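You operate a simulated robot arm through the tools that you are given. There is no shell and no other tool. Be economical: measure what you need, move in short steps, check, and stop when the job is done.

Carry out the task below with a simulated robot arm. There is one attempt and no reset: what you move stays moved.

TASK
Top up the rice jar from the open tin, well over half full.
Fine: stop short of the brim; none spilt; put the tin back where it was and press the jar's lid on again. Set down upright: open tin.
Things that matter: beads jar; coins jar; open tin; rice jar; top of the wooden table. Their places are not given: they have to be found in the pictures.

It is judged by the outcome, as a careful person would: the job done as asked, and still so three seconds after it is handed in. It fails if anything else is knocked over, pushed out of place, dropped, spilled or broken. A push-on lid holds only when it is set on centred and level and pressed home; a screw cap is set on level and turned clockwise until tight.

THE ROBOT
A 7-joint arm with a two-finger parallel gripper, fixed in place. Base frame: the origin is at the foot of the arm, x ahead of it, y to its left, z up; the work surface is at about z = 0.75. Readings come in m, rad, newtons and seconds.
With the tool pointing down near the work surface it reaches from about 0.2 to 0.74 m from the base axis. Its first joint turns from -2.897 to 2.897 rad. Payload 1.57 kg.
Tool frame: the origin (TCP) lies between the finger pads and is the grasp point; the fingertips stand 0.03 m ahead of it; z points along the fingers, y is the line along which they close. Largest opening 0.11 m; finger width 0.024, thickness 0.012; the body of the gripper, 0.048 by 0.112 m, starts 0.078 m behind the TCP.
Orientation is told as [roll, pitch, yaw] about the base's x, y, z axes, in that order, counted from this pose: with the fingers straight down and closing along the base's y, the tool's x points along the base's -x, its y along +y and its z along -z.

THE INTERFACE
- The arm moves only by the tool apply_moves. Its argument "moves" is a list of rows, each a list of 7 numbers: the finger opening in m, from 0 to 0.11, then the shift along the base's x, y, z in m, then the turn, a rotation vector about the base's x, y, z in rad. In form: [[claw, dx, dy, dz, ax, ay, az], ...]. A call has 1 to 8 rows; each row shifts and turns the commanded pose from where the row before left it. Rows are played at 5 a second. More than 0.05 m and 0.15 rad between two rows, or a gripper value outside its range, and nothing of the call is played. A pose out of reach is approached as far as the arm can. The call stops where the force on the tool passes 40 N (or 10 N more than at its start, if that is more) or the arm is blocked; 0.2 s more then pass. Each finger travels about 0.045 m/s and halts on what it meets, pressing with about 33 N; the grip force reading is that of the motor and also rises with nothing between the fingers. The clock runs only during rows and for 0.2 s after the last one: add rows that do not move to give the fingers time. The reply holds the time, the measured pose of the TCP, the force on the tool along the base axes, the opening and the grip force, in the units named above and with some noise, with the torque about the TCP (base axes, N m) and any sound that the robot's microphone picked up.
- Cameras (640 x 400 px; columns grow to the right, rows downward): "scene" is fixed at [0.0527, 0.4963, 1.4173]; the picture's right is [-0.28, -0.96, 0.00], its down [-0.57, 0.16, -0.81] and it looks along [0.78, -0.22, -0.59] (base axes); focal length 333 px, centre (320, 200). "wrist" rides on the gripper at [0.07, 0.016, -0.141] in the tool frame; the picture's right is [-0.23, 0.97, 0.00], its down [-0.86, -0.20, -0.48] and it looks along [-0.47, -0.11, 0.88] (tool axes); focal length 222 px, centre (320, 200).
- snapshot(camera): a new picture of that camera. The clock stands still meanwhile.
- raise_lower(by): slides the trunk up (or, below 0, down) by that many m; the arm rides with it, the base frame stays. It gives what a move gives, with no picture.
- measure_at(camera, pixels): there is no depth. For up to 12 entries [column, row, z] of the newest picture of that camera ("zoom" is the newest enlarged one), the place [x, y] in the base frame at which the ray of that pixel passes the height z, good to about 0.002 m, but the place of the scene camera against the robot may be out by one fixed shift of up to 0.012 m in any direction. The clock stands still meanwhile.
- enlarge(camera, box): a new picture of the part [left, top, right, bottom] of that camera's present view, enlarged. The clock stands still meanwhile.
- job_done(): hands the job in; it is judged then, once.

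Work in short steps. Measure before you move; look again where a grasp or a placing could have gone wrong, and mend it. You have 80 turns and 46 pictures in all, those below and enlarged ones among them. Open the gripper and draw the arm clear of the work before you hand the job in, unless the task says otherwise; then end with one line.

The tools are called after "Emit:" by a JSON object that holds its "api" and its "payload". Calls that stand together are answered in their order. apply_moves: Moves the arm, as the interface text tells. Its arguments: {"type":"object","properties":{"moves":{"type":"array"}},"required":["moves"]} The other tools are called the same way: raise_lower (by) slides the trunk up or down; snapshot (camera) takes a picture; measure_at (camera, pixels) gives the place at which the rays of pixels pass given heights; enlarge (camera, box) takes an enlarged picture of a part of a camera's view; job_done () hands the job in.

At the start:

```text
time: 0.0
position: [0.402, 0.2607, 1.1731]
orientation: [-0.001, 0.001, 0.001]
ft_force: [0.2, -0.3, -0.5]
torque: [0.02, -0.02, -0.01]
opening: 0.1104
gripper_force: 0.1
trunk travel left (down, up): [-0.5, 0.09]
```

scene: 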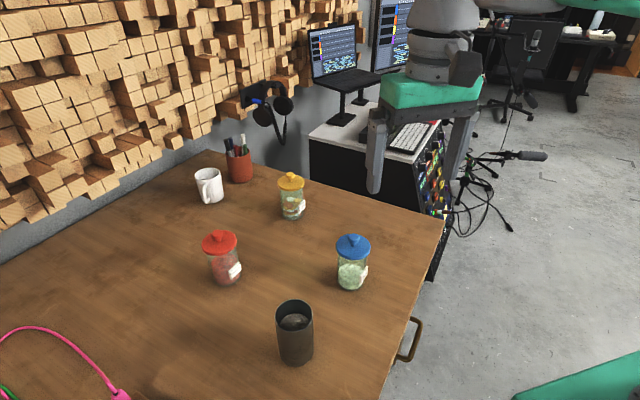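
wrist: 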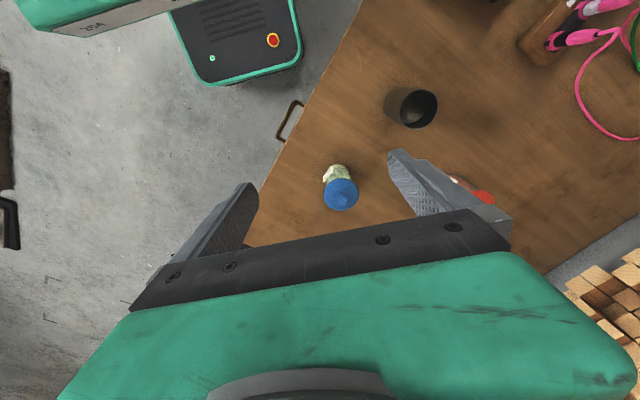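

The scene shows three lidded jars (red at 222,258; yellow at 292,197; blue at 352,262) and an open tin (295,332). I enlarge to identify the rice jar and see labels.

Emit:
{"api": "enlarge", "payload": {"camera": "scene", "box": [190, 160, 390, 285]}}

Emit:
{"api": "enlarge", "payload": {"camera": "scene", "box": [250, 225, 410, 375]}}

```text
3.20 times, centred on (290, 222) of scene
```

zoom: 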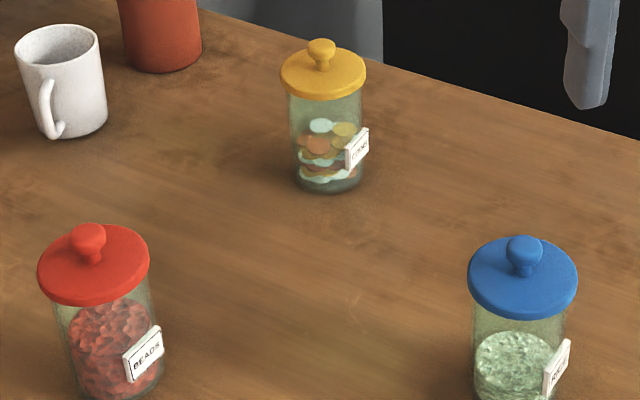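

```text
2.67 times, centred on (330, 300) of scene
```

zoom: 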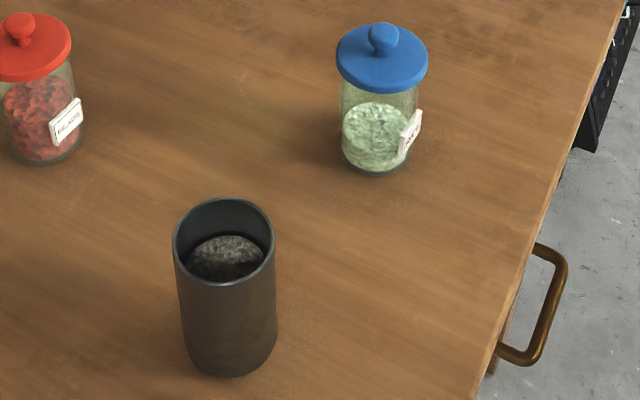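

Blue lid = rice jar, about half full. I measure the tin and rice jar at candidate heights.

Emit:
{"api": "measure_at", "payload": {"camera": "zoom", "pixels": [[230, 378, 0.75], [185, 340, 0.75], [277, 335, 0.75], [223, 242, 0.85], [223, 242, 0.88], [172, 242, 0.87], [275, 242, 0.87], [375, 178, 0.75], [382, 35, 0.88], [382, 60, 0.86], [340, 150, 0.75], [411, 150, 0.75]]}}

Emit:
{"api": "measure_at", "payload": {"camera": "wrist", "pixels": [[413, 108, 0.87], [341, 193, 0.88], [392, 108, 0.75], [335, 170, 0.75], [440, 108, 0.87]]}}

Emit:
{"api": "enlarge", "payload": {"camera": "wrist", "box": [300, 70, 460, 220]}}

```text
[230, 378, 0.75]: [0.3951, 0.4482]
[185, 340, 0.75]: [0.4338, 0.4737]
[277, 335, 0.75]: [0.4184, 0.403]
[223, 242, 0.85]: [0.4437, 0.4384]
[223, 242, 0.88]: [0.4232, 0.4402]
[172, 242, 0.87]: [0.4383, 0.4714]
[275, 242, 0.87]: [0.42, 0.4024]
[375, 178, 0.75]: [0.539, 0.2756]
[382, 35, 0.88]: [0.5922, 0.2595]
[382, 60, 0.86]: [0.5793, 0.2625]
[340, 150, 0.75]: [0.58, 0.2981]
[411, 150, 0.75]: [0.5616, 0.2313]
```

```text
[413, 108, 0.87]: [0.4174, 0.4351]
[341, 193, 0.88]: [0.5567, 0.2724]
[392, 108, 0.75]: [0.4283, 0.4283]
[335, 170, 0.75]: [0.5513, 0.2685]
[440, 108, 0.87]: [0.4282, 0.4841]
```

```text
2.67 times, centred on (380, 145) of wrist
```

zoom: 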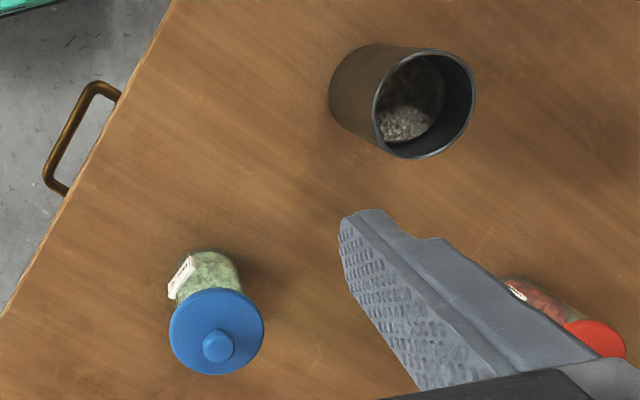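

I triangulate the tin rim, lid and knob using this zoomed wrist view.

Emit:
{"api": "measure_at", "payload": {"camera": "zoom", "pixels": [[424, 105, 0.85], [424, 105, 0.88], [375, 100, 0.87], [474, 100, 0.87], [217, 330, 0.85], [217, 330, 0.88], [219, 347, 0.87], [219, 347, 0.9], [170, 330, 0.86], [264, 330, 0.86], [211, 251, 0.75], [333, 90, 0.75]]}}

```text
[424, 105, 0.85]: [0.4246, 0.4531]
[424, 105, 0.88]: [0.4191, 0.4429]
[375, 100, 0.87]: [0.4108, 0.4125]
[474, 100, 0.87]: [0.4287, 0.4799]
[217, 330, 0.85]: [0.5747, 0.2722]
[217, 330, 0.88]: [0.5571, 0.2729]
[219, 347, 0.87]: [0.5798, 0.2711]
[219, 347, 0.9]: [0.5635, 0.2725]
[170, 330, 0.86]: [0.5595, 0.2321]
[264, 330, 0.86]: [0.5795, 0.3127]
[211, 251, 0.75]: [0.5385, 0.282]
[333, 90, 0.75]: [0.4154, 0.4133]
```

Jar centre ≈ (0.572, 0.272), lid at ≈0.857, knob top ≈0.885. I move above it at z≈1.03 and look.

Emit:
{"api": "apply_moves", "payload": {"moves": [[0.11, 0.042, 0.003, -0.02, 0, 0, 0], [0.11, 0.042, 0.003, -0.02, 0, 0, 0], [0.11, 0.042, 0.003, -0.02, 0, 0, 0], [0.11, 0.042, 0.003, -0.02, 0, 0, 0], [0.11, 0, 0, -0.03, 0, 0, 0], [0.11, 0, 0, -0.03, 0, 0, 0], [0.11, 0, 0, 0, 0, 0, 0]]}}

Emit:
{"api": "snapshot", "payload": {"camera": "wrist"}}

```text
time: 1.6
position: [0.5709, 0.2748, 1.0331]
orientation: [0.001, 0.0, 0.001]
ft_force: [0.2, 0.6, 0.4]
torque: [0.03, 0.0, 0.0]
opening: 0.1099
gripper_force: 0.1
trunk travel left (down, up): [-0.5, 0.09]
```

```text
40 pictures are left
```

wrist: 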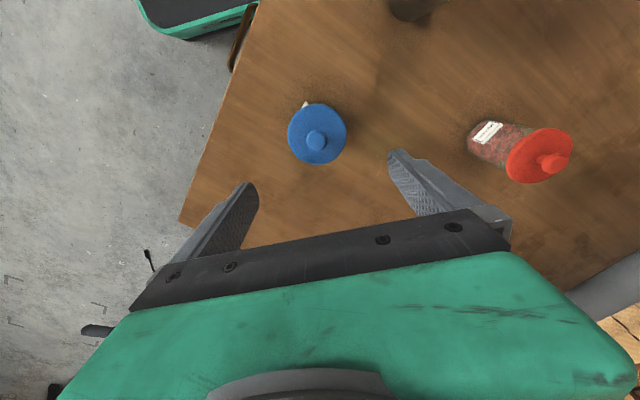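

Emit:
{"api": "measure_at", "payload": {"camera": "wrist", "pixels": [[317, 134, 0.85], [317, 134, 0.86], [316, 141, 0.88], [316, 141, 0.89], [288, 133, 0.86], [347, 133, 0.86], [536, 155, 0.86], [549, 163, 0.885]]}}

Emit:
{"api": "enlarge", "payload": {"camera": "wrist", "box": [270, 90, 366, 150]}}

```text
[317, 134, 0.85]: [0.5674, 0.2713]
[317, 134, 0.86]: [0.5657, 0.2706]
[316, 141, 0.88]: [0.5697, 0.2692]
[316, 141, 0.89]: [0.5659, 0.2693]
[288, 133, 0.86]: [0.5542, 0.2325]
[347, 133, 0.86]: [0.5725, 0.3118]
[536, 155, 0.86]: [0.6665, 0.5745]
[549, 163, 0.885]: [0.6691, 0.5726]
```

```text
6.67 times, centred on (318, 120) of wrist
```

zoom: 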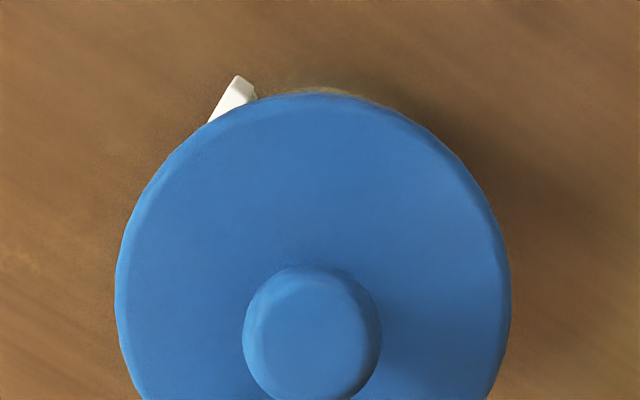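

Knob centre ≈ (0.567, 0.270). I go down to z≈0.93 with the opening narrowed to 0.07 and check.

Emit:
{"api": "apply_moves", "payload": {"moves": [[0.09, -0.004, -0.004, -0.03, 0, 0, 0], [0.07, 0, 0, -0.035, 0, 0, 0], [0.07, 0, 0, -0.035, 0, 0, 0], [0.07, 0, 0, 0, 0, 0, 0]]}}

Emit:
{"api": "enlarge", "payload": {"camera": "scene", "box": [300, 200, 412, 300]}}

Emit:
{"api": "snapshot", "payload": {"camera": "wrist"}}

```text
time: 2.6
position: [0.5673, 0.2686, 0.9357]
orientation: [0.001, 0.0, 0.001]
ft_force: [0.1, 0.3, 0.2]
torque: [0.0, 0.02, 0.01]
opening: 0.0701
gripper_force: 0.1
trunk travel left (down, up): [-0.5, 0.09]
```

```text
4.00 times, centred on (356, 250) of scene
```

zoom: 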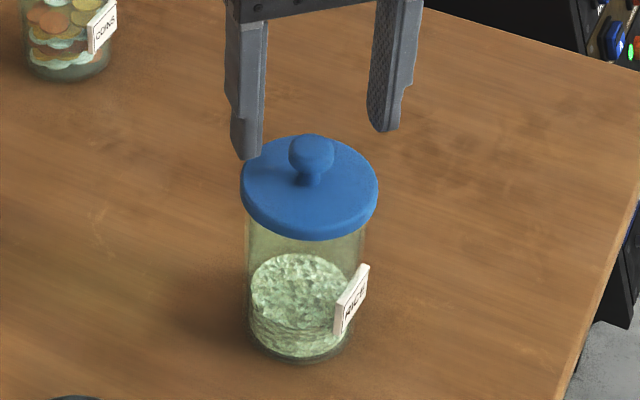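

```text
37 pictures are left
```

wrist: 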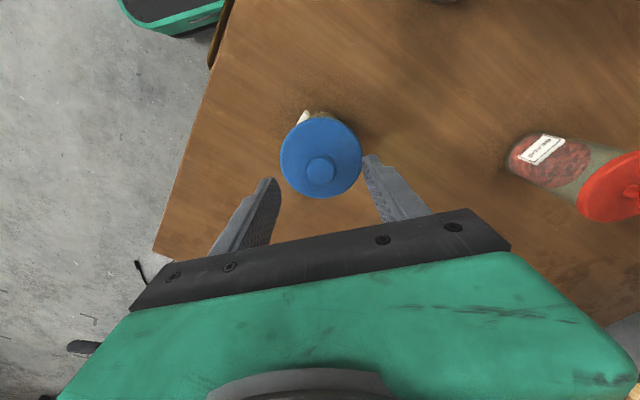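

Tips' midpoint (321,170) lines up with the knob (320,172). I measure knob/lid with this closer view for height.

Emit:
{"api": "measure_at", "payload": {"camera": "wrist", "pixels": [[321, 157, 0.85], [321, 157, 0.86], [321, 157, 0.87], [320, 170, 0.88], [320, 170, 0.89], [281, 157, 0.86], [361, 157, 0.86]]}}

```text
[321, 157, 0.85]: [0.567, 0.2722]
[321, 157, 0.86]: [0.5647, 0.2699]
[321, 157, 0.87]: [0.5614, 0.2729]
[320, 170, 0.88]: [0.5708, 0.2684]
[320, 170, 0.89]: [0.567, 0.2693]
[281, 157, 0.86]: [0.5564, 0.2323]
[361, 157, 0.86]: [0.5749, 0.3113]
```

I descend to TCP z≈0.897 and close on the knob.

Emit:
{"api": "apply_moves", "payload": {"moves": [[0.07, 0, 0.001, -0.02, 0, 0, 0], [0.07, 0, 0, -0.018, 0, 0, 0], [0.04, 0, 0, 0, 0, 0, 0], [0.02, 0, 0, 0, 0, 0, 0], [0.0, 0, 0, 0, 0, 0, 0], [0.0, 0, 0, 0, 0, 0, 0], [0.0, 0, 0, 0, 0, 0, 0]]}}

Emit:
{"api": "enlarge", "payload": {"camera": "scene", "box": [300, 200, 412, 300]}}

```text
time: 3.5
position: [0.5697, 0.2682, 0.9079]
orientation: [0.007, -0.013, -0.004]
ft_force: [-5.2, -12.8, 25.1]
torque: [-1.12, 0.41, 0.01]
opening: 0.054
gripper_force: 6.0
trunk travel left (down, up): [-0.5, 0.09]
stopped in row 4: the force on the tool passed its limit at 41 N (the readings are from after the stop); the commanded pose is now the measured one
```

```text
4.00 times, centred on (356, 250) of scene
```

zoom: 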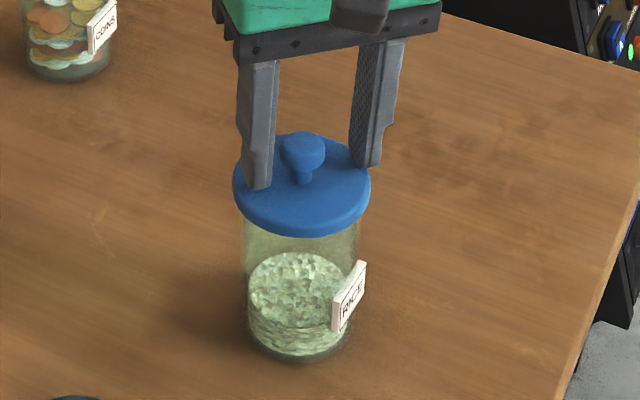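

The fingertips met the lid disc (tip z≈0.877), so the lid is higher than thought and the jar nudged ~4 mm. I raise 0.015 and look.

Emit:
{"api": "apply_moves", "payload": {"moves": [[0.06, 0, 0, 0.01, 0, 0, 0], [0.07, 0, 0, 0.005, 0, 0, 0], [0.07, 0, 0, 0, -0.007, 0.013, 0.004]]}}

Emit:
{"api": "snapshot", "payload": {"camera": "wrist"}}

Emit:
{"api": "enlarge", "payload": {"camera": "scene", "box": [300, 200, 412, 300]}}

```text
time: 4.3
position: [0.5686, 0.2715, 0.9175]
orientation: [-0.002, 0.005, 0.003]
ft_force: [0.4, -0.7, 0.4]
torque: [-0.04, -0.01, -0.01]
opening: 0.07
gripper_force: 0.1
trunk travel left (down, up): [-0.5, 0.09]
```

```text
35 pictures are left
```

wrist: 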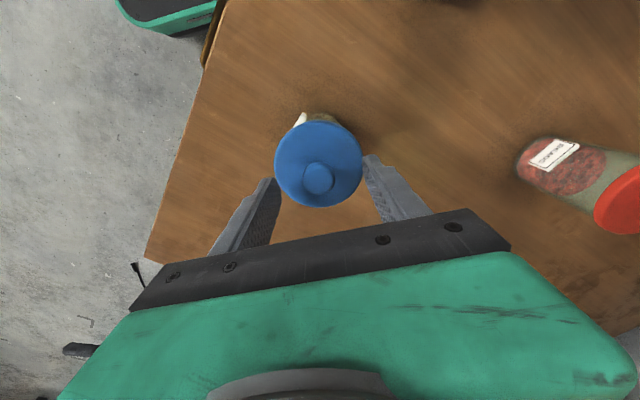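

```text
4.00 times, centred on (356, 250) of scene
```

zoom: 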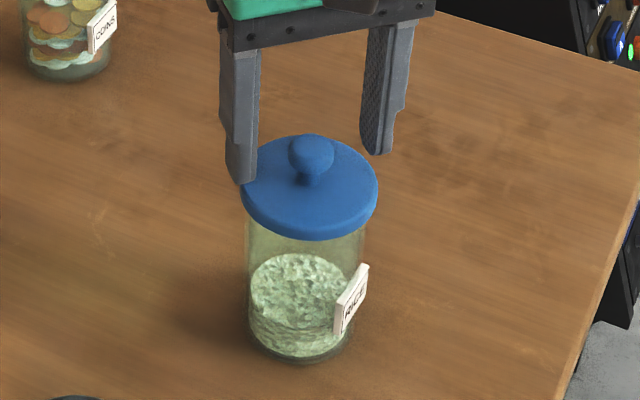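

The jar only tilted and came back to place. I re-measure with the known lid height (~0.877).

Emit:
{"api": "measure_at", "payload": {"camera": "wrist", "pixels": [[318, 163, 0.877], [318, 177, 0.9], [275, 163, 0.875], [362, 163, 0.875], [318, 208, 0.875], [319, 121, 0.875], [318, 177, 0.89]]}}

Emit:
{"api": "measure_at", "payload": {"camera": "zoom", "pixels": [[309, 188, 0.875], [311, 155, 0.897], [296, 362, 0.75], [302, 280, 0.79], [302, 280, 0.8], [309, 200, 0.86]]}}

```text
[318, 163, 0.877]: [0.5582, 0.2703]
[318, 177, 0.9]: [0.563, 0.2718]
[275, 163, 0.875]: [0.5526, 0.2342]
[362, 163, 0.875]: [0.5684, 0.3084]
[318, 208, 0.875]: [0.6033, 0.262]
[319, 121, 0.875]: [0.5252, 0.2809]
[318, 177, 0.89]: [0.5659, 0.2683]
```

```text
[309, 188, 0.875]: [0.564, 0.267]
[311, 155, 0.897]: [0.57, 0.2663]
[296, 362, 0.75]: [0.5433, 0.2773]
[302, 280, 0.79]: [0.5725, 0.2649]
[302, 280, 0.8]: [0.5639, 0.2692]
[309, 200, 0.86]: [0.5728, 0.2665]
```

Lid/knob centre ≈ (0.563, 0.2705). I shift −0.0055 in x, down 0.005 and close on the knob.

Emit:
{"api": "apply_moves", "payload": {"moves": [[0.07, -0.0055, -0.001, 0, 0, 0, 0], [0.07, 0, 0, -0.005, 0, 0, 0], [0.05, 0, 0, 0, 0, 0, 0], [0.035, 0, 0, 0, 0, 0, 0], [0.02, 0, 0, 0, 0, 0, 0], [0.01, 0, 0, 0, 0, 0, 0], [0.01, 0, 0, 0, 0, 0, 0]]}}

Emit:
{"api": "enlarge", "payload": {"camera": "scene", "box": [300, 200, 412, 300]}}

```text
time: 5.9
position: [0.5637, 0.2689, 0.9129]
orientation: [-0.001, 0.005, 0.004]
ft_force: [0.1, 1.2, 0.9]
torque: [0.06, -0.03, 0.01]
opening: 0.0241
gripper_force: 29.2
trunk travel left (down, up): [-0.5, 0.09]
```

```text
4.00 times, centred on (356, 250) of scene
```

zoom: 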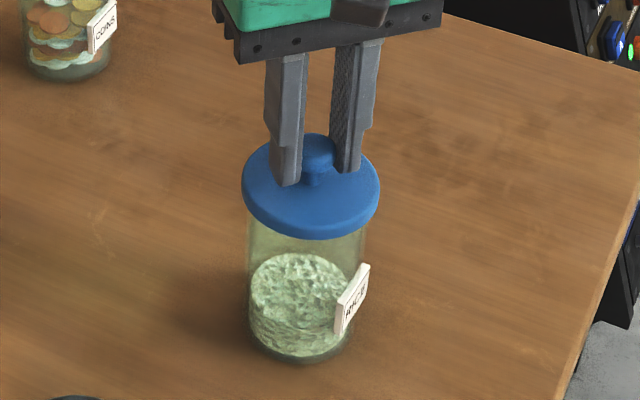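

Knob gripped at 0.024 m. I pull straight up slowly to release the push-on lid.

Emit:
{"api": "apply_moves", "payload": {"moves": [[0.01, 0, 0, 0.004, 0, 0, 0], [0.01, 0, 0, 0.004, 0, 0, 0], [0.01, 0, 0, 0.004, 0, 0, 0], [0.01, 0, 0, 0.004, 0, 0, 0], [0.01, 0, 0, 0.004, 0, 0, 0]]}}

Emit:
{"api": "enlarge", "payload": {"camera": "scene", "box": [300, 200, 412, 300]}}

```text
time: 7.1
position: [0.5618, 0.2706, 0.9317]
orientation: [-0.002, 0.003, 0.004]
ft_force: [-0.6, -0.1, -0.6]
torque: [-0.01, -0.02, 0.0]
opening: 0.0242
gripper_force: 33.3
trunk travel left (down, up): [-0.5, 0.09]
heard: snap
```

```text
4.00 times, centred on (356, 250) of scene
```

zoom: 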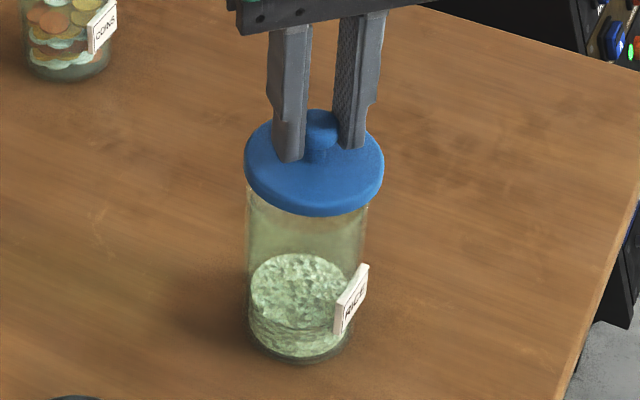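

A snap was heard, the jar stayed put and the lid came up (seated TCP was z=0.913 at x 0.5625, y 0.270). I lift clear and carry the lid over free table at about (0.57, 0.42).

Emit:
{"api": "apply_moves", "payload": {"moves": [[0.01, 0, 0, 0.03, 0, 0, 0], [0.01, 0, 0, 0.03, 0, 0, 0], [0.01, 0.002, 0.037, 0, 0, 0, 0], [0.01, 0.002, 0.037, 0, 0, 0, 0], [0.01, 0.002, 0.037, 0, 0, 0, 0], [0.01, 0.002, 0.037, 0, 0, 0, 0], [0.01, 0, 0, 0, 0, 0, 0]]}}

Emit:
{"api": "snapshot", "payload": {"camera": "scene"}}

Emit:
{"api": "snapshot", "payload": {"camera": "wrist"}}

```text
time: 8.7
position: [0.5697, 0.4186, 0.9924]
orientation: [-0.005, 0.006, 0.004]
ft_force: [0.1, -0.6, 0.4]
torque: [-0.06, 0.01, 0.06]
opening: 0.0239
gripper_force: 33.0
trunk travel left (down, up): [-0.5, 0.09]
```

```text
31 pictures are left
```

scene: 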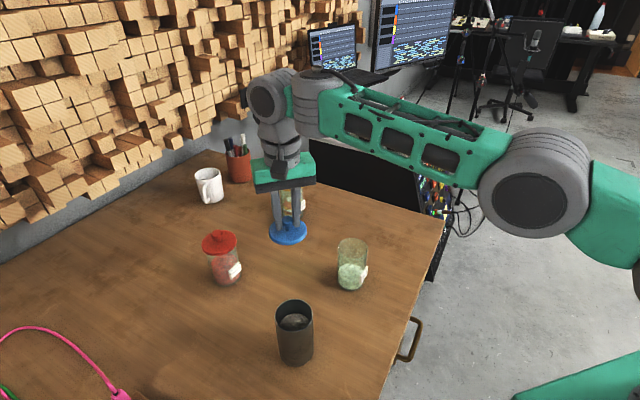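

```text
30 pictures are left
```

wrist: 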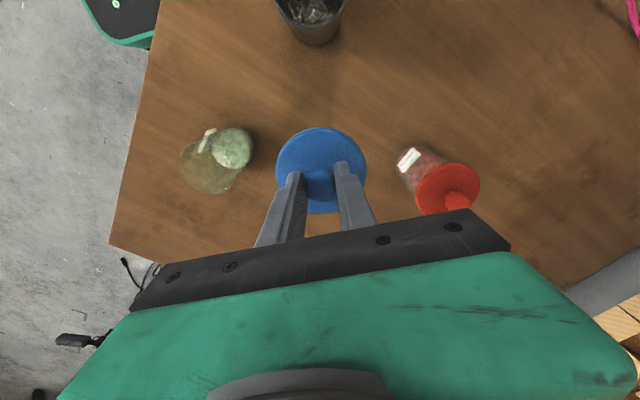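

Lid is level in hand and below it is clear table. I lower to about 0.83, then in small steps until contact.

Emit:
{"api": "apply_moves", "payload": {"moves": [[0.01, 0, 0, -0.04, 0, 0, 0], [0.01, 0, 0, -0.04, 0, 0, 0], [0.01, 0, 0, -0.04, 0, 0, 0], [0.01, 0, 0, -0.03, 0, 0, 0], [0.01, 0, 0, -0.008, 0, 0, 0], [0.01, 0, 0, -0.006, 0, 0, 0], [0.01, 0, 0, 0, 0, 0, 0]]}}

Emit:
{"api": "enlarge", "payload": {"camera": "scene", "box": [210, 190, 370, 290]}}

```text
time: 10.3
position: [0.5711, 0.4182, 0.8266]
orientation: [-0.001, 0.002, 0.003]
ft_force: [-1.3, -0.3, -0.9]
torque: [-0.02, -0.01, 0.02]
opening: 0.0242
gripper_force: 32.6
trunk travel left (down, up): [-0.5, 0.09]
```

```text
4.00 times, centred on (290, 240) of scene
```

zoom: 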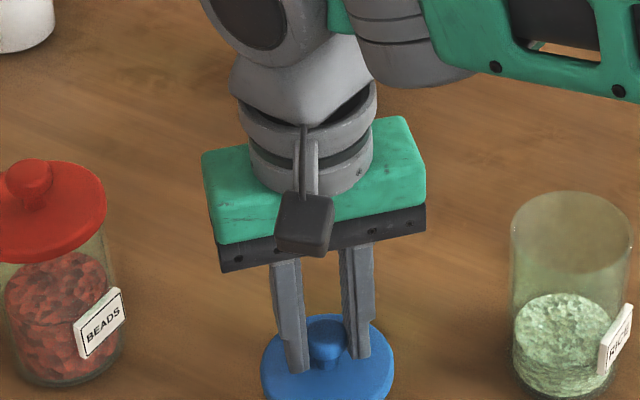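

Still no contact at 0.8266. Continue down in 3 mm steps.

Emit:
{"api": "apply_moves", "payload": {"moves": [[0.01, 0, 0, -0.004, 0, 0, 0], [0.01, 0, 0, -0.004, 0, 0, 0], [0.01, 0, 0, -0.004, 0, 0, 0], [0.01, 0, 0, -0.003, 0, 0, 0], [0.01, 0, 0, -0.003, 0, 0, 0]]}}

```text
time: 11.5
position: [0.5712, 0.4176, 0.8077]
orientation: [-0.002, 0.004, 0.006]
ft_force: [-0.1, -0.3, 0.3]
torque: [0.01, 0.0, -0.05]
opening: 0.0242
gripper_force: 33.0
trunk travel left (down, up): [-0.5, 0.09]
```

Still free; continue in 2 mm steps.

Emit:
{"api": "apply_moves", "payload": {"moves": [[0.01, 0, 0, -0.002, 0, 0, 0], [0.01, 0, 0, -0.002, 0, 0, 0], [0.01, 0, 0, -0.002, 0, 0, 0], [0.01, 0, 0, -0.002, 0, 0, 0]]}}

Emit:
{"api": "enlarge", "payload": {"camera": "scene", "box": [240, 230, 340, 300]}}

```text
time: 12.5
position: [0.5717, 0.4184, 0.8031]
orientation: [-0.002, 0.003, 0.003]
ft_force: [-1.3, 0.3, 1.5]
torque: [-0.09, 0.04, -0.04]
opening: 0.0241
gripper_force: 33.4
trunk travel left (down, up): [-0.5, 0.09]
```

```text
5.71 times, centred on (290, 265) of scene
```

zoom: 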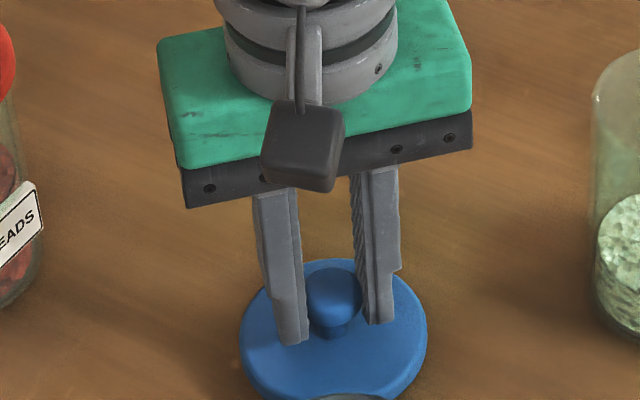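

Measured z lags the command by ~3 mm with force 1.5 N — likely touching. One more small step to confirm.

Emit:
{"api": "apply_moves", "payload": {"moves": [[0.01, 0, 0, -0.003, 0, 0, 0], [0.01, 0, 0, 0, 0, 0, 0]]}}

```text
time: 13.1
position: [0.5723, 0.42, 0.8019]
orientation: [0.004, 0.0, 0.003]
ft_force: [-3.1, -0.6, 20.2]
torque: [-0.08, 0.24, 0.02]
opening: 0.0237
gripper_force: 32.9
trunk travel left (down, up): [-0.5, 0.09]
```

Contact confirmed (20 N) at z=0.802. I open and rise.

Emit:
{"api": "apply_moves", "payload": {"moves": [[0.01, 0, 0, 0.003, 0, 0, 0], [0.04, 0, 0, 0, 0, 0, 0], [0.06, 0, 0, 0, 0, 0, 0], [0.06, 0, 0, 0.03, 0, 0, 0], [0.08, 0, 0, 0.045, 0, 0, 0], [0.11, 0, 0, 0.045, 0, 0, 0], [0.11, -0.02, -0.03, 0.045, 0, 0, 0], [0.11, -0.02, -0.03, 0.045, 0, 0, 0]]}}

Emit:
{"api": "snapshot", "payload": {"camera": "wrist"}}

Emit:
{"api": "enlarge", "payload": {"camera": "scene", "box": [250, 225, 410, 375]}}

```text
refused: row 7 steps farther than a row can; nothing moved
```

```text
27 pictures are left
```

wrist: 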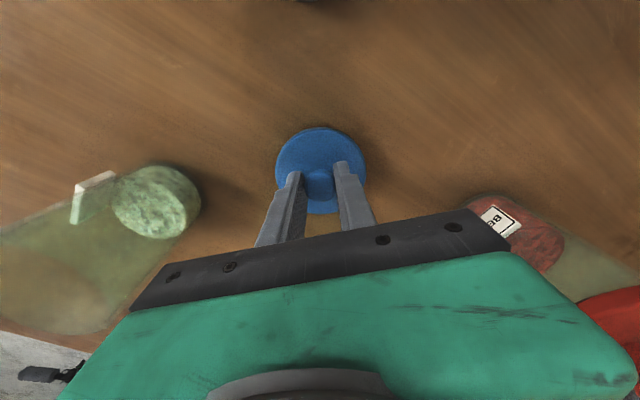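

```text
2.67 times, centred on (330, 300) of scene
```

zoom: 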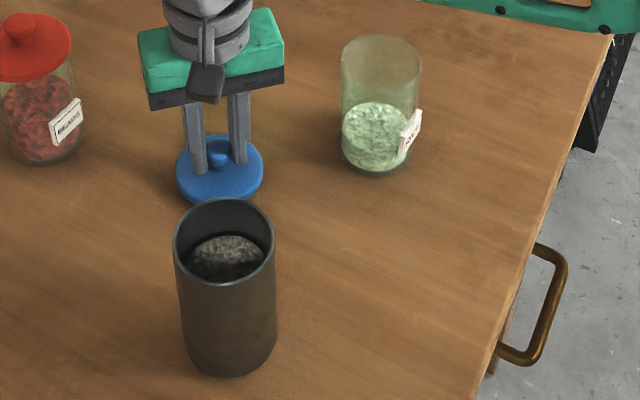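

The last row was too long, so nothing moved. I retry with shorter steps, no picture.

Emit:
{"api": "apply_moves", "payload": {"moves": [[0.01, 0, 0, 0.003, 0, 0, 0], [0.04, 0, 0, 0, 0, 0, 0], [0.06, 0, 0, 0, 0, 0, 0], [0.06, 0, 0, 0.03, 0, 0, 0], [0.08, 0, 0, 0.045, 0, 0, 0], [0.11, 0, 0, 0.045, 0, 0, 0], [0.11, -0.02, 0.0, 0.045, 0, 0, 0], [0.11, -0.02, 0.0, 0.045, 0, 0, 0]]}}

Emit:
{"api": "measure_at", "payload": {"camera": "zoom", "pixels": [[374, 177, 0.75], [342, 135, 0.79], [409, 135, 0.79], [380, 60, 0.86], [380, 60, 0.87], [380, 84, 0.865], [380, 36, 0.865], [223, 288, 0.87], [223, 198, 0.87], [223, 288, 0.88], [223, 198, 0.88]]}}

Emit:
{"api": "measure_at", "payload": {"camera": "wrist", "pixels": [[157, 203, 0.78], [157, 203, 0.8]]}}

```text
time: 14.9
position: [0.5291, 0.4202, 1.0177]
orientation: [-0.004, 0.005, 0.003]
ft_force: [-0.1, 0.2, -1.1]
torque: [-0.01, -0.03, 0.01]
opening: 0.1098
gripper_force: 0.0
trunk travel left (down, up): [-0.5, 0.09]
```

```text
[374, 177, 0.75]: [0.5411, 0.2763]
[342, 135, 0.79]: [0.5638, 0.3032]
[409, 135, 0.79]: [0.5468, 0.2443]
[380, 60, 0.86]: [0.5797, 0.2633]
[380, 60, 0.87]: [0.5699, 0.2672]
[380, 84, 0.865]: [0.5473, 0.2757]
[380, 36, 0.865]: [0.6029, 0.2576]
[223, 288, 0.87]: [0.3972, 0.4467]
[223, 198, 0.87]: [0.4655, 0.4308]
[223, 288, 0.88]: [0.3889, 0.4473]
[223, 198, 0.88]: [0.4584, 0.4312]
```

```text
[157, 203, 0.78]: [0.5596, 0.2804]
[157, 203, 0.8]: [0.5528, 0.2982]
```

Lid is released. Next I move back over the tin (≈0.424, 0.441) and look from the wrist to locate it exactly.

Emit:
{"api": "apply_moves", "payload": {"moves": [[0.11, -0.035, 0.005, 0.02, 0, 0, 0], [0.11, -0.035, 0.005, 0.02, 0, 0, 0], [0.11, -0.035, 0.005, 0.02, 0, 0, 0], [0.11, 0, 0, 0, 0, 0, 0]]}}

Emit:
{"api": "snapshot", "payload": {"camera": "wrist"}}

```text
time: 15.9
position: [0.4249, 0.434, 1.076]
orientation: [-0.004, 0.004, 0.003]
ft_force: [-0.3, -0.8, 0.3]
torque: [0.01, 0.0, 0.01]
opening: 0.11
gripper_force: 0.0
trunk travel left (down, up): [-0.5, 0.09]
```

```text
25 pictures are left
```

wrist: 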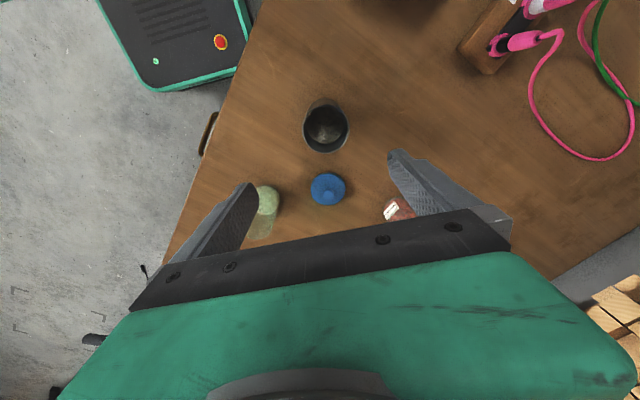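

Emit:
{"api": "measure_at", "payload": {"camera": "wrist", "pixels": [[326, 129, 0.87], [326, 129, 0.88], [304, 128, 0.875], [349, 128, 0.875], [326, 105, 0.875], [327, 153, 0.875], [325, 100, 0.75]]}}

Emit:
{"api": "enlarge", "payload": {"camera": "wrist", "box": [286, 89, 366, 169]}}

```text
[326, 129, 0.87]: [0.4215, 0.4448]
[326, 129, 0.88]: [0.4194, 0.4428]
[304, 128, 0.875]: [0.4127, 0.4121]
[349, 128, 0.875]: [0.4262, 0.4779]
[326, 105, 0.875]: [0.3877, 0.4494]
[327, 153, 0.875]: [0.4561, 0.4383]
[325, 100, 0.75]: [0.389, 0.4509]
```

```text
5.00 times, centred on (326, 129) of wrist
```

zoom: 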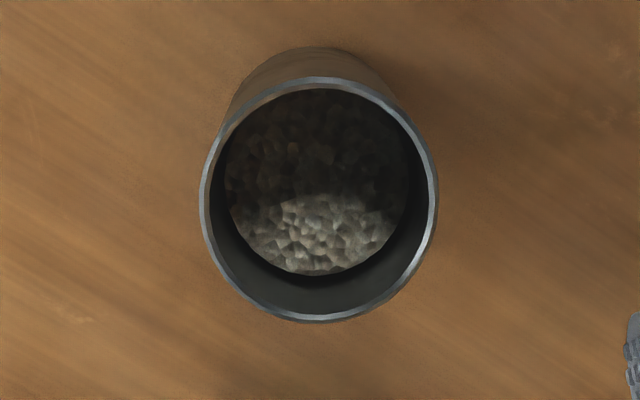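

Tin centre ≈ (0.421, 0.444), rim ≈0.872, rice about 5 cm below the rim. I reorient in free air: yaw 0.5 rad, then tilt the tool towards horizontal so I can pour by rolling about the approach axis.

Emit:
{"api": "apply_moves", "payload": {"moves": [[0.11, 0, 0, 0, 0, 0, 0.125], [0.11, 0, 0, 0, 0, 0, 0.125], [0.11, 0, 0, 0, 0, 0, 0.125], [0.11, 0, 0, 0, 0, 0, 0.125], [0.11, 0, 0, 0, 0.0671, -0.1229, 0], [0.11, 0, 0, 0, 0.0671, -0.1229, 0], [0.11, 0, 0, 0, 0.0671, -0.1229, 0], [0.11, 0, 0, 0, 0.0671, -0.1229, 0]]}}

Emit:
{"api": "apply_moves", "payload": {"moves": [[0.11, 0, 0, 0, 0.0671, -0.1229, 0], [0.11, 0, 0, 0, 0.0671, -0.1229, 0], [0.11, 0, 0, 0, 0.0671, -0.1229, 0], [0.11, 0, 0, 0, 0.0671, -0.1229, 0], [0.11, 0, 0, 0, 0, 0, 0]]}}

Emit:
{"api": "snapshot", "payload": {"camera": "scene"}}

```text
time: 17.7
position: [0.4273, 0.4321, 1.0725]
orientation: [-0.006, -0.559, 0.508]
ft_force: [0.1, 0.2, 0.9]
torque: [0.01, 0.0, -0.01]
opening: 0.1099
gripper_force: 0.0
trunk travel left (down, up): [-0.5, 0.09]
```

```text
time: 18.9
position: [0.426, 0.4329, 1.0719]
orientation: [-0.01, -1.117, 0.51]
ft_force: [-0.6, -0.5, 0.8]
torque: [0.02, -0.01, -0.01]
opening: 0.1101
gripper_force: 0.2
trunk travel left (down, up): [-0.5, 0.09]
```

```text
23 pictures are left
```

scene: 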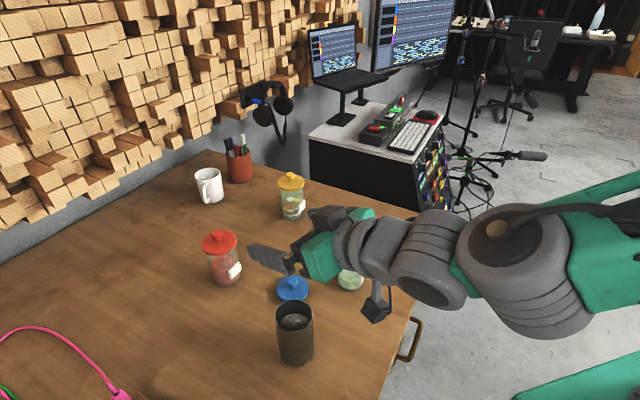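

Pose works. Before grasping I test, empty-handed and high, that the arm can roll the tool at the pouring place (≈0.537, 0.318).

Emit:
{"api": "apply_moves", "payload": {"moves": [[0.11, 0.028, -0.029, -0.02, 0, 0, 0], [0.11, 0.028, -0.029, -0.02, 0, 0, 0], [0.11, 0.028, -0.029, -0.02, 0, 0, 0], [0.11, 0.027, -0.028, -0.02, 0, 0, 0], [0.11, 0, 0, 0, 0.127, 0.0695, 0], [0.11, 0, 0, 0, 0.127, 0.0695, 0], [0.11, 0, 0, 0, 0.127, 0.0695, 0], [0.11, 0, 0, 0, 0.127, 0.0695, 0]]}}

Emit:
{"api": "apply_moves", "payload": {"moves": [[0.11, 0, 0, 0, 0.127, 0.0695, 0], [0.11, 0, 0, 0, 0.127, 0.0695, 0], [0.11, 0, 0, 0, 0.127, 0.0695, 0], [0.11, 0, 0, 0, 0.127, 0.0695, 0], [0.11, 0, 0, 0, 0.127, 0.0695, 0], [0.11, 0, 0, 0, 0.127, 0.0695, 0], [0.11, 0, 0, 0, 0.127, 0.0695, 0], [0.11, 0, 0, 0, 0.127, 0.0695, 0]]}}

Emit:
{"api": "snapshot", "payload": {"camera": "scene"}}

```text
time: 20.7
position: [0.5374, 0.3186, 0.992]
orientation: [0.975, -0.851, -0.338]
ft_force: [-0.2, 0.6, -0.7]
torque: [-0.01, 0.01, -0.01]
opening: 0.1101
gripper_force: 0.0
trunk travel left (down, up): [-0.5, 0.09]
```

```text
time: 22.5
position: [0.5376, 0.3195, 0.9935]
orientation: [1.644, 0.148, -0.61]
ft_force: [0.5, 0.1, -0.4]
torque: [0.0, -0.02, 0.0]
opening: 0.1102
gripper_force: 0.1
trunk travel left (down, up): [-0.5, 0.09]
```

```text
22 pictures are left
```

scene: 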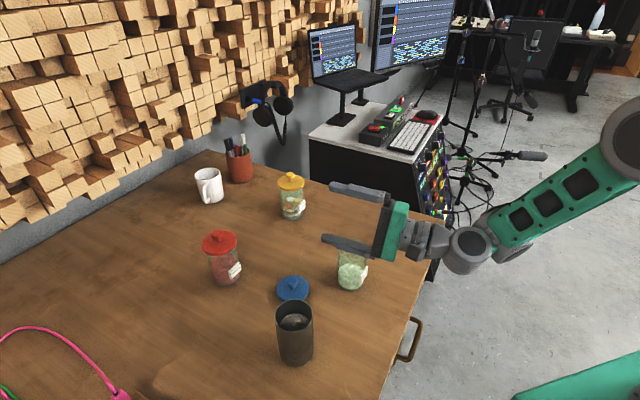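

The full ~100° roll is reachable. I undo it and return to above the tin.

Emit:
{"api": "apply_moves", "payload": {"moves": [[0.11, 0, 0, 0, -0.127, -0.0695, 0], [0.11, 0, 0, 0, -0.127, -0.0695, 0], [0.11, 0, 0, 0, -0.127, -0.0695, 0], [0.11, 0, 0, 0, -0.127, -0.0695, 0], [0.11, 0, 0, 0, -0.127, -0.0695, 0], [0.11, 0, 0, 0, -0.127, -0.0695, 0], [0.11, 0, 0, 0, -0.127, -0.0695, 0], [0.11, 0, 0, 0, -0.127, -0.0695, 0]]}}

Emit:
{"api": "apply_moves", "payload": {"moves": [[0.11, 0, 0, 0, -0.127, -0.0695, 0], [0.11, 0, 0, 0, -0.127, -0.0695, 0], [0.11, 0, 0, 0, -0.127, -0.0695, 0], [0.11, 0, 0, 0, -0.127, -0.0695, 0], [0.11, -0.029, 0.031, 0.0, 0, 0, 0], [0.11, -0.029, 0.031, 0.0, 0, 0, 0], [0.11, -0.029, 0.031, 0.0, 0, 0, 0], [0.11, -0.029, 0.032, 0.0, 0, 0, 0]]}}

Emit:
{"api": "apply_moves", "payload": {"moves": [[0.11, 0, 0, -0.02, 0, 0, 0], [0.11, 0, 0, -0.02, 0, 0, 0], [0.11, 0, 0, -0.02, 0, 0, 0], [0.11, 0, 0, 0, 0, 0, 0]]}}

Emit:
{"api": "snapshot", "payload": {"camera": "wrist"}}

Emit:
{"api": "enlarge", "payload": {"camera": "scene", "box": [220, 230, 400, 370]}}

```text
time: 24.3
position: [0.5379, 0.3182, 0.9929]
orientation: [0.97, -0.854, -0.335]
ft_force: [0.2, 0.2, -0.4]
torque: [0.0, -0.01, 0.0]
opening: 0.1099
gripper_force: 0.1
trunk travel left (down, up): [-0.5, 0.09]
```

```text
time: 26.1
position: [0.4209, 0.4448, 0.9922]
orientation: [-0.012, -1.116, 0.513]
ft_force: [-0.9, -0.8, 0.3]
torque: [0.0, 0.02, 0.03]
opening: 0.1099
gripper_force: 0.2
trunk travel left (down, up): [-0.5, 0.09]
```

```text
time: 27.1
position: [0.4199, 0.4444, 0.9312]
orientation: [-0.012, -1.116, 0.509]
ft_force: [-0.7, 0.3, 0.1]
torque: [0.02, -0.04, 0.02]
opening: 0.1099
gripper_force: 0.1
trunk travel left (down, up): [-0.5, 0.09]
```

```text
21 pictures are left
```

wrist: 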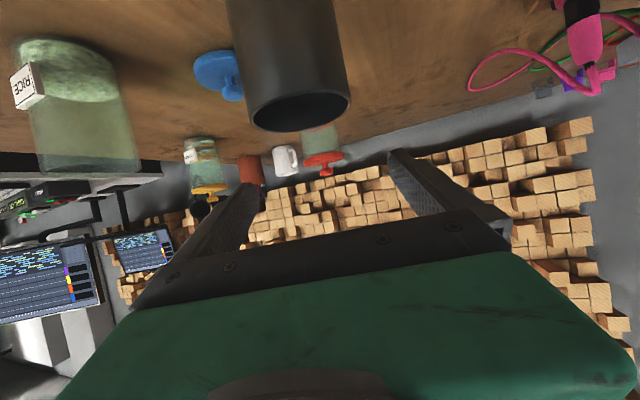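

```text
2.86 times, centred on (310, 300) of scene
```

zoom: 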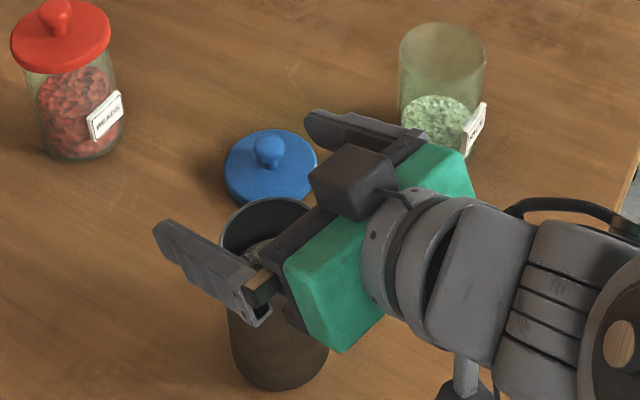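

Tin rim is centred at column ≈298 versus ≈303 expected, so it's off about 3 mm along the closing axis. I correct slightly and descend to z≈0.828 with fingers straddling the tin.

Emit:
{"api": "apply_moves", "payload": {"moves": [[0.11, 0.0015, -0.003, -0.02, 0, 0, 0], [0.11, 0, 0, -0.02, 0, 0, 0], [0.11, 0, 0, -0.02, 0, 0, 0], [0.11, 0, 0, -0.02, 0, 0, 0], [0.11, 0, 0, -0.015, 0, 0, 0], [0.11, 0, 0, -0.008, 0, 0, 0], [0.11, 0, 0, 0, 0, 0, 0]]}}

Emit:
{"api": "snapshot", "payload": {"camera": "wrist"}}

```text
time: 28.7
position: [0.4221, 0.4408, 0.8299]
orientation: [-0.012, -1.117, 0.509]
ft_force: [0.7, 0.5, -0.2]
torque: [-0.04, -0.01, 0.01]
opening: 0.1098
gripper_force: 0.1
trunk travel left (down, up): [-0.5, 0.09]
```

```text
19 pictures are left
```

wrist: 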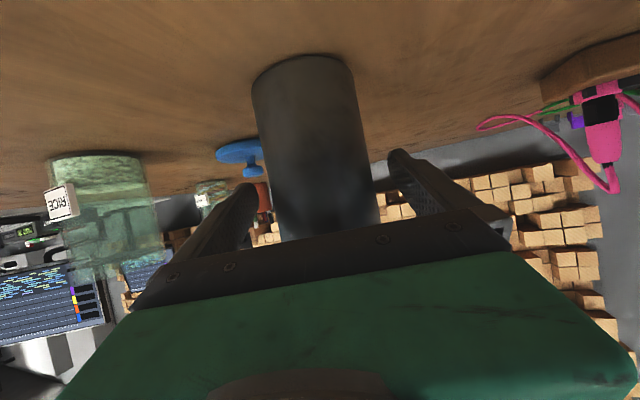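

The tin sits between the fingers. I close gently.

Emit:
{"api": "apply_moves", "payload": {"moves": [[0.095, 0, 0, 0, 0, 0, 0], [0.085, 0, 0, 0, 0, 0, 0], [0.077, 0, 0, 0, 0, 0, 0], [0.07, 0, 0, 0, 0, 0, 0], [0.06, 0, 0, 0, 0, 0, 0], [0.05, 0, 0, 0, 0, 0, 0], [0.05, 0, 0, 0, 0, 0, 0]]}}

Emit:
{"api": "apply_moves", "payload": {"moves": [[0.05, 0, 0, 0.005, 0, 0, 0], [0.05, 0, 0, 0.01, 0, 0, 0], [0.05, 0, 0, 0.02, 0, 0, 0], [0.05, 0, 0, 0, 0, 0, 0]]}}

Emit:
{"api": "snapshot", "payload": {"camera": "scene"}}

```text
time: 30.3
position: [0.4227, 0.4399, 0.8293]
orientation: [-0.011, -1.115, 0.509]
ft_force: [-0.2, 1.6, 1.2]
torque: [0.12, 0.05, 0.01]
opening: 0.0674
gripper_force: 32.7
trunk travel left (down, up): [-0.5, 0.09]
```

```text
time: 31.3
position: [0.4222, 0.4396, 0.8657]
orientation: [-0.012, -1.115, 0.509]
ft_force: [0.3, -0.4, -3.5]
torque: [0.04, 0.0, -0.04]
opening: 0.0669
gripper_force: 32.3
trunk travel left (down, up): [-0.5, 0.09]
```

```text
18 pictures are left
```

scene: 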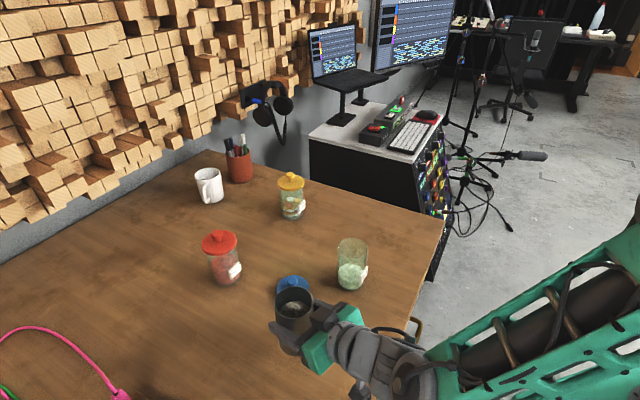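

Tin is held (weight ≈3.5 N, grasp pose TCP (0.4225, 0.440, 0.829) for the return). I lift to z≈0.975 and carry it to beside the jar at (0.534, 0.322).

Emit:
{"api": "apply_moves", "payload": {"moves": [[0.05, 0, 0, 0.035, 0, 0, 0], [0.05, 0, 0, 0.035, 0, 0, 0], [0.05, 0, 0, 0.04, 0, 0, 0], [0.05, 0.028, -0.029, 0, 0, 0, 0], [0.05, 0.028, -0.029, 0, 0, 0, 0], [0.05, 0.028, -0.03, 0, 0, 0, 0], [0.05, 0.028, -0.03, 0, 0, 0, 0], [0.05, 0, 0, 0, 0, 0, 0]]}}

Emit:
{"api": "apply_moves", "payload": {"moves": [[0.05, 0, 0, 0, 0.1222, 0.0682, 0], [0.05, 0, 0, 0, 0.1222, 0.0682, 0], [0.05, 0, 0, 0, 0.1222, 0.0682, 0], [0.05, 0, 0, 0, 0.1222, 0.0682, 0], [0.05, 0, 0, 0, 0.1222, 0.0682, 0], [0.05, 0, 0, -0.025, 0, 0, 0], [0.05, 0, 0, -0.02, 0, 0, 0], [0.05, 0, 0, 0, 0, 0, 0]]}}

Emit:
{"api": "snapshot", "payload": {"camera": "scene"}}

```text
time: 33.1
position: [0.537, 0.3246, 0.9737]
orientation: [-0.011, -1.116, 0.51]
ft_force: [0.6, 0.1, -3.1]
torque: [0.0, 0.02, 0.01]
opening: 0.067
gripper_force: 33.6
trunk travel left (down, up): [-0.5, 0.09]
```

```text
time: 34.9
position: [0.5346, 0.3239, 0.9282]
orientation: [1.079, -0.757, -0.41]
ft_force: [0.0, -0.2, -2.5]
torque: [-0.06, 0.01, 0.0]
opening: 0.0667
gripper_force: 32.8
trunk travel left (down, up): [-0.5, 0.09]
```

```text
17 pictures are left
```

scene: 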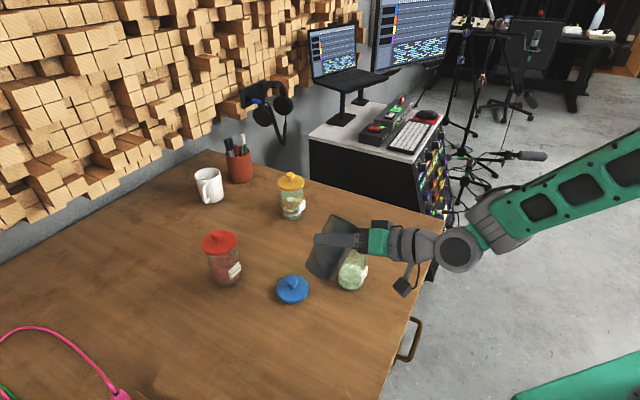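

Roll is ~0.7 rad. I enlarge to check the lip's place over the jar.

Emit:
{"api": "enlarge", "payload": {"camera": "scene", "box": [290, 200, 402, 300]}}

Emit:
{"api": "snapshot", "payload": {"camera": "wrist"}}

```text
4.00 times, centred on (346, 250) of scene
```

zoom: 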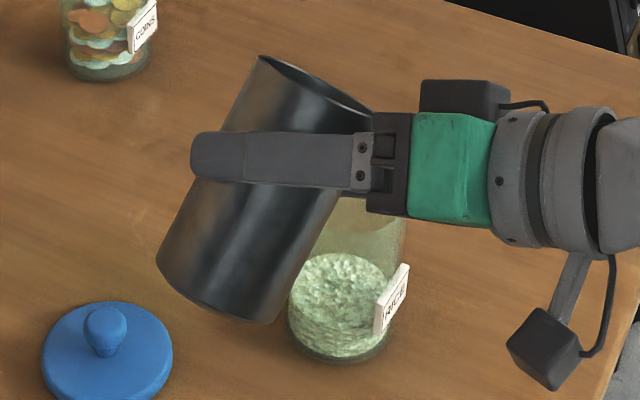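

```text
15 pictures are left
```

wrist: 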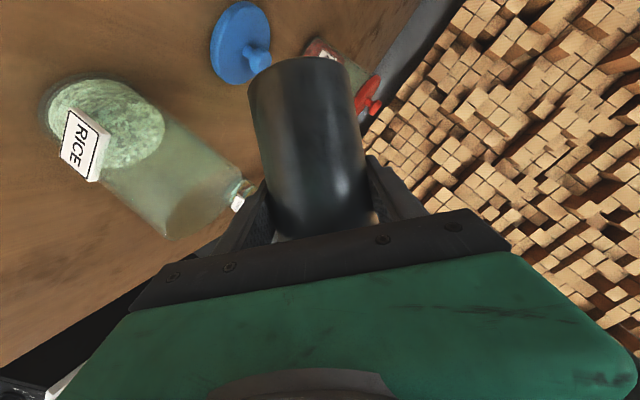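

Lip is near the jar mouth (TCP lateral offset 0.060, as planned). I roll on to ~60° and then slightly more, watching the force.

Emit:
{"api": "apply_moves", "payload": {"moves": [[0.05, 0, 0, 0, 0.1091, 0.0609, 0], [0.05, 0, 0, 0, 0.1091, 0.0609, 0], [0.05, 0, 0, 0, 0.0873, 0.0487, 0], [0.05, 0, 0, 0, 0, 0, 0], [0.05, 0, 0, 0, 0, 0, 0]]}}

Emit:
{"api": "enlarge", "payload": {"camera": "scene", "box": [290, 200, 402, 300]}}

```text
time: 36.1
position: [0.5351, 0.323, 0.9288]
orientation: [1.312, -0.461, -0.548]
ft_force: [0.6, -0.4, -2.0]
torque: [-0.06, -0.04, 0.0]
opening: 0.0667
gripper_force: 33.3
trunk travel left (down, up): [-0.5, 0.09]
```

```text
4.00 times, centred on (346, 250) of scene
```

zoom: 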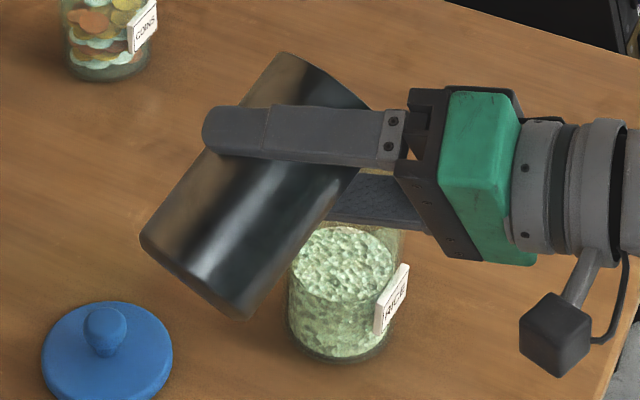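

Rice flowed cleanly: the level rose from ~25% to ~45% of the jar, no spill seen. I roll a bit more (+0.1 rad), hold, and look.

Emit:
{"api": "apply_moves", "payload": {"moves": [[0.05, 0, 0, 0, 0.0436, 0.0243, 0], [0.05, 0, 0, 0, 0.0436, 0.0243, 0], [0.05, 0, 0, 0, 0, 0, 0], [0.05, 0, 0, 0, 0, 0, 0]]}}

Emit:
{"api": "enlarge", "payload": {"camera": "scene", "box": [290, 200, 402, 300]}}

```text
time: 37.1
position: [0.535, 0.3229, 0.9297]
orientation: [1.365, -0.374, -0.57]
ft_force: [-0.8, 0.0, -1.3]
torque: [-0.02, -0.03, 0.0]
opening: 0.0667
gripper_force: 33.2
trunk travel left (down, up): [-0.5, 0.09]
```

```text
4.00 times, centred on (346, 250) of scene
```

zoom: 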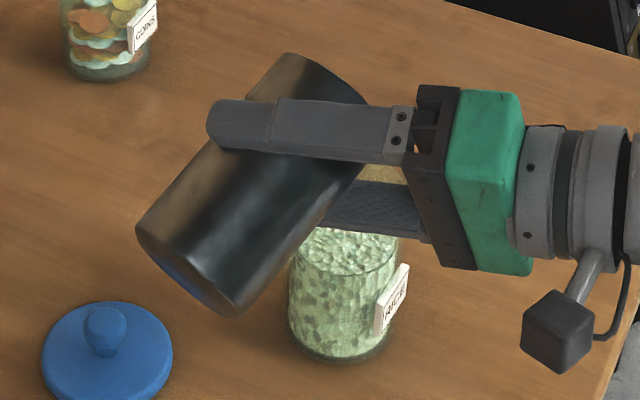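

Level is ~62% now. A last small +0.04 rad, brief hold, then roll back to stop the flow.

Emit:
{"api": "apply_moves", "payload": {"moves": [[0.05, 0, 0, 0, 0.0349, 0.0195, 0], [0.05, 0, 0, 0, 0, 0, 0], [0.05, 0, 0, 0, -0.1222, -0.0682, 0], [0.05, 0, 0, 0, -0.1222, -0.0682, 0], [0.05, 0, 0, 0, -0.1222, -0.0682, 0]]}}

Emit:
{"api": "enlarge", "payload": {"camera": "scene", "box": [290, 200, 402, 300]}}

```text
time: 38.3
position: [0.5348, 0.3231, 0.9304]
orientation: [1.133, -0.703, -0.446]
ft_force: [0.2, -0.2, -0.9]
torque: [0.01, -0.02, 0.0]
opening: 0.0665
gripper_force: 32.9
trunk travel left (down, up): [-0.5, 0.09]
```

```text
4.00 times, centred on (346, 250) of scene
```

zoom: 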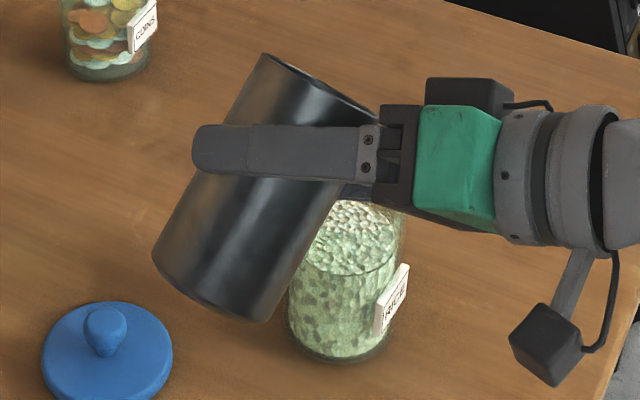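

Level ~65%. Another short pour: roll to slightly beyond before (≈1.20 rad), hold, and return.

Emit:
{"api": "apply_moves", "payload": {"moves": [[0.05, 0, 0, 0, 0.1222, 0.0682, 0], [0.05, 0, 0, 0, 0.1222, 0.0682, 0], [0.05, 0, 0, 0, 0.1222, 0.0682, 0], [0.05, 0, 0, 0, 0.0393, 0.0219, 0], [0.05, 0, 0, 0, 0, 0, 0], [0.05, 0, 0, 0, -0.1222, -0.0682, 0], [0.05, 0, 0, 0, -0.1222, -0.0682, 0], [0.05, 0, 0, 0, -0.1222, -0.0682, 0]]}}

Emit:
{"api": "enlarge", "payload": {"camera": "scene", "box": [290, 200, 402, 300]}}

```text
time: 40.1
position: [0.5342, 0.3225, 0.9295]
orientation: [1.164, -0.666, -0.466]
ft_force: [-0.3, 0.3, -2.1]
torque: [-0.03, -0.04, 0.0]
opening: 0.0662
gripper_force: 33.1
trunk travel left (down, up): [-0.5, 0.09]
```

```text
4.00 times, centred on (346, 250) of scene
```

zoom: 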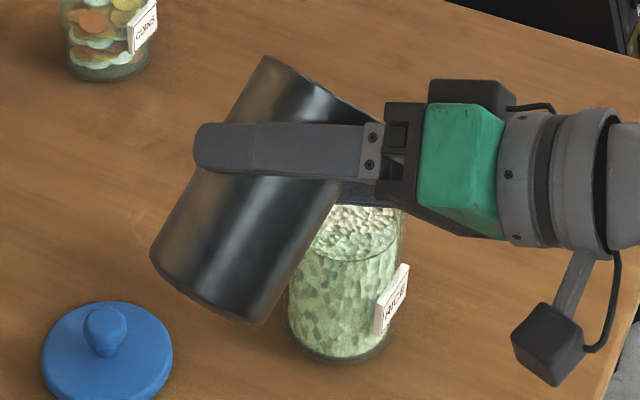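

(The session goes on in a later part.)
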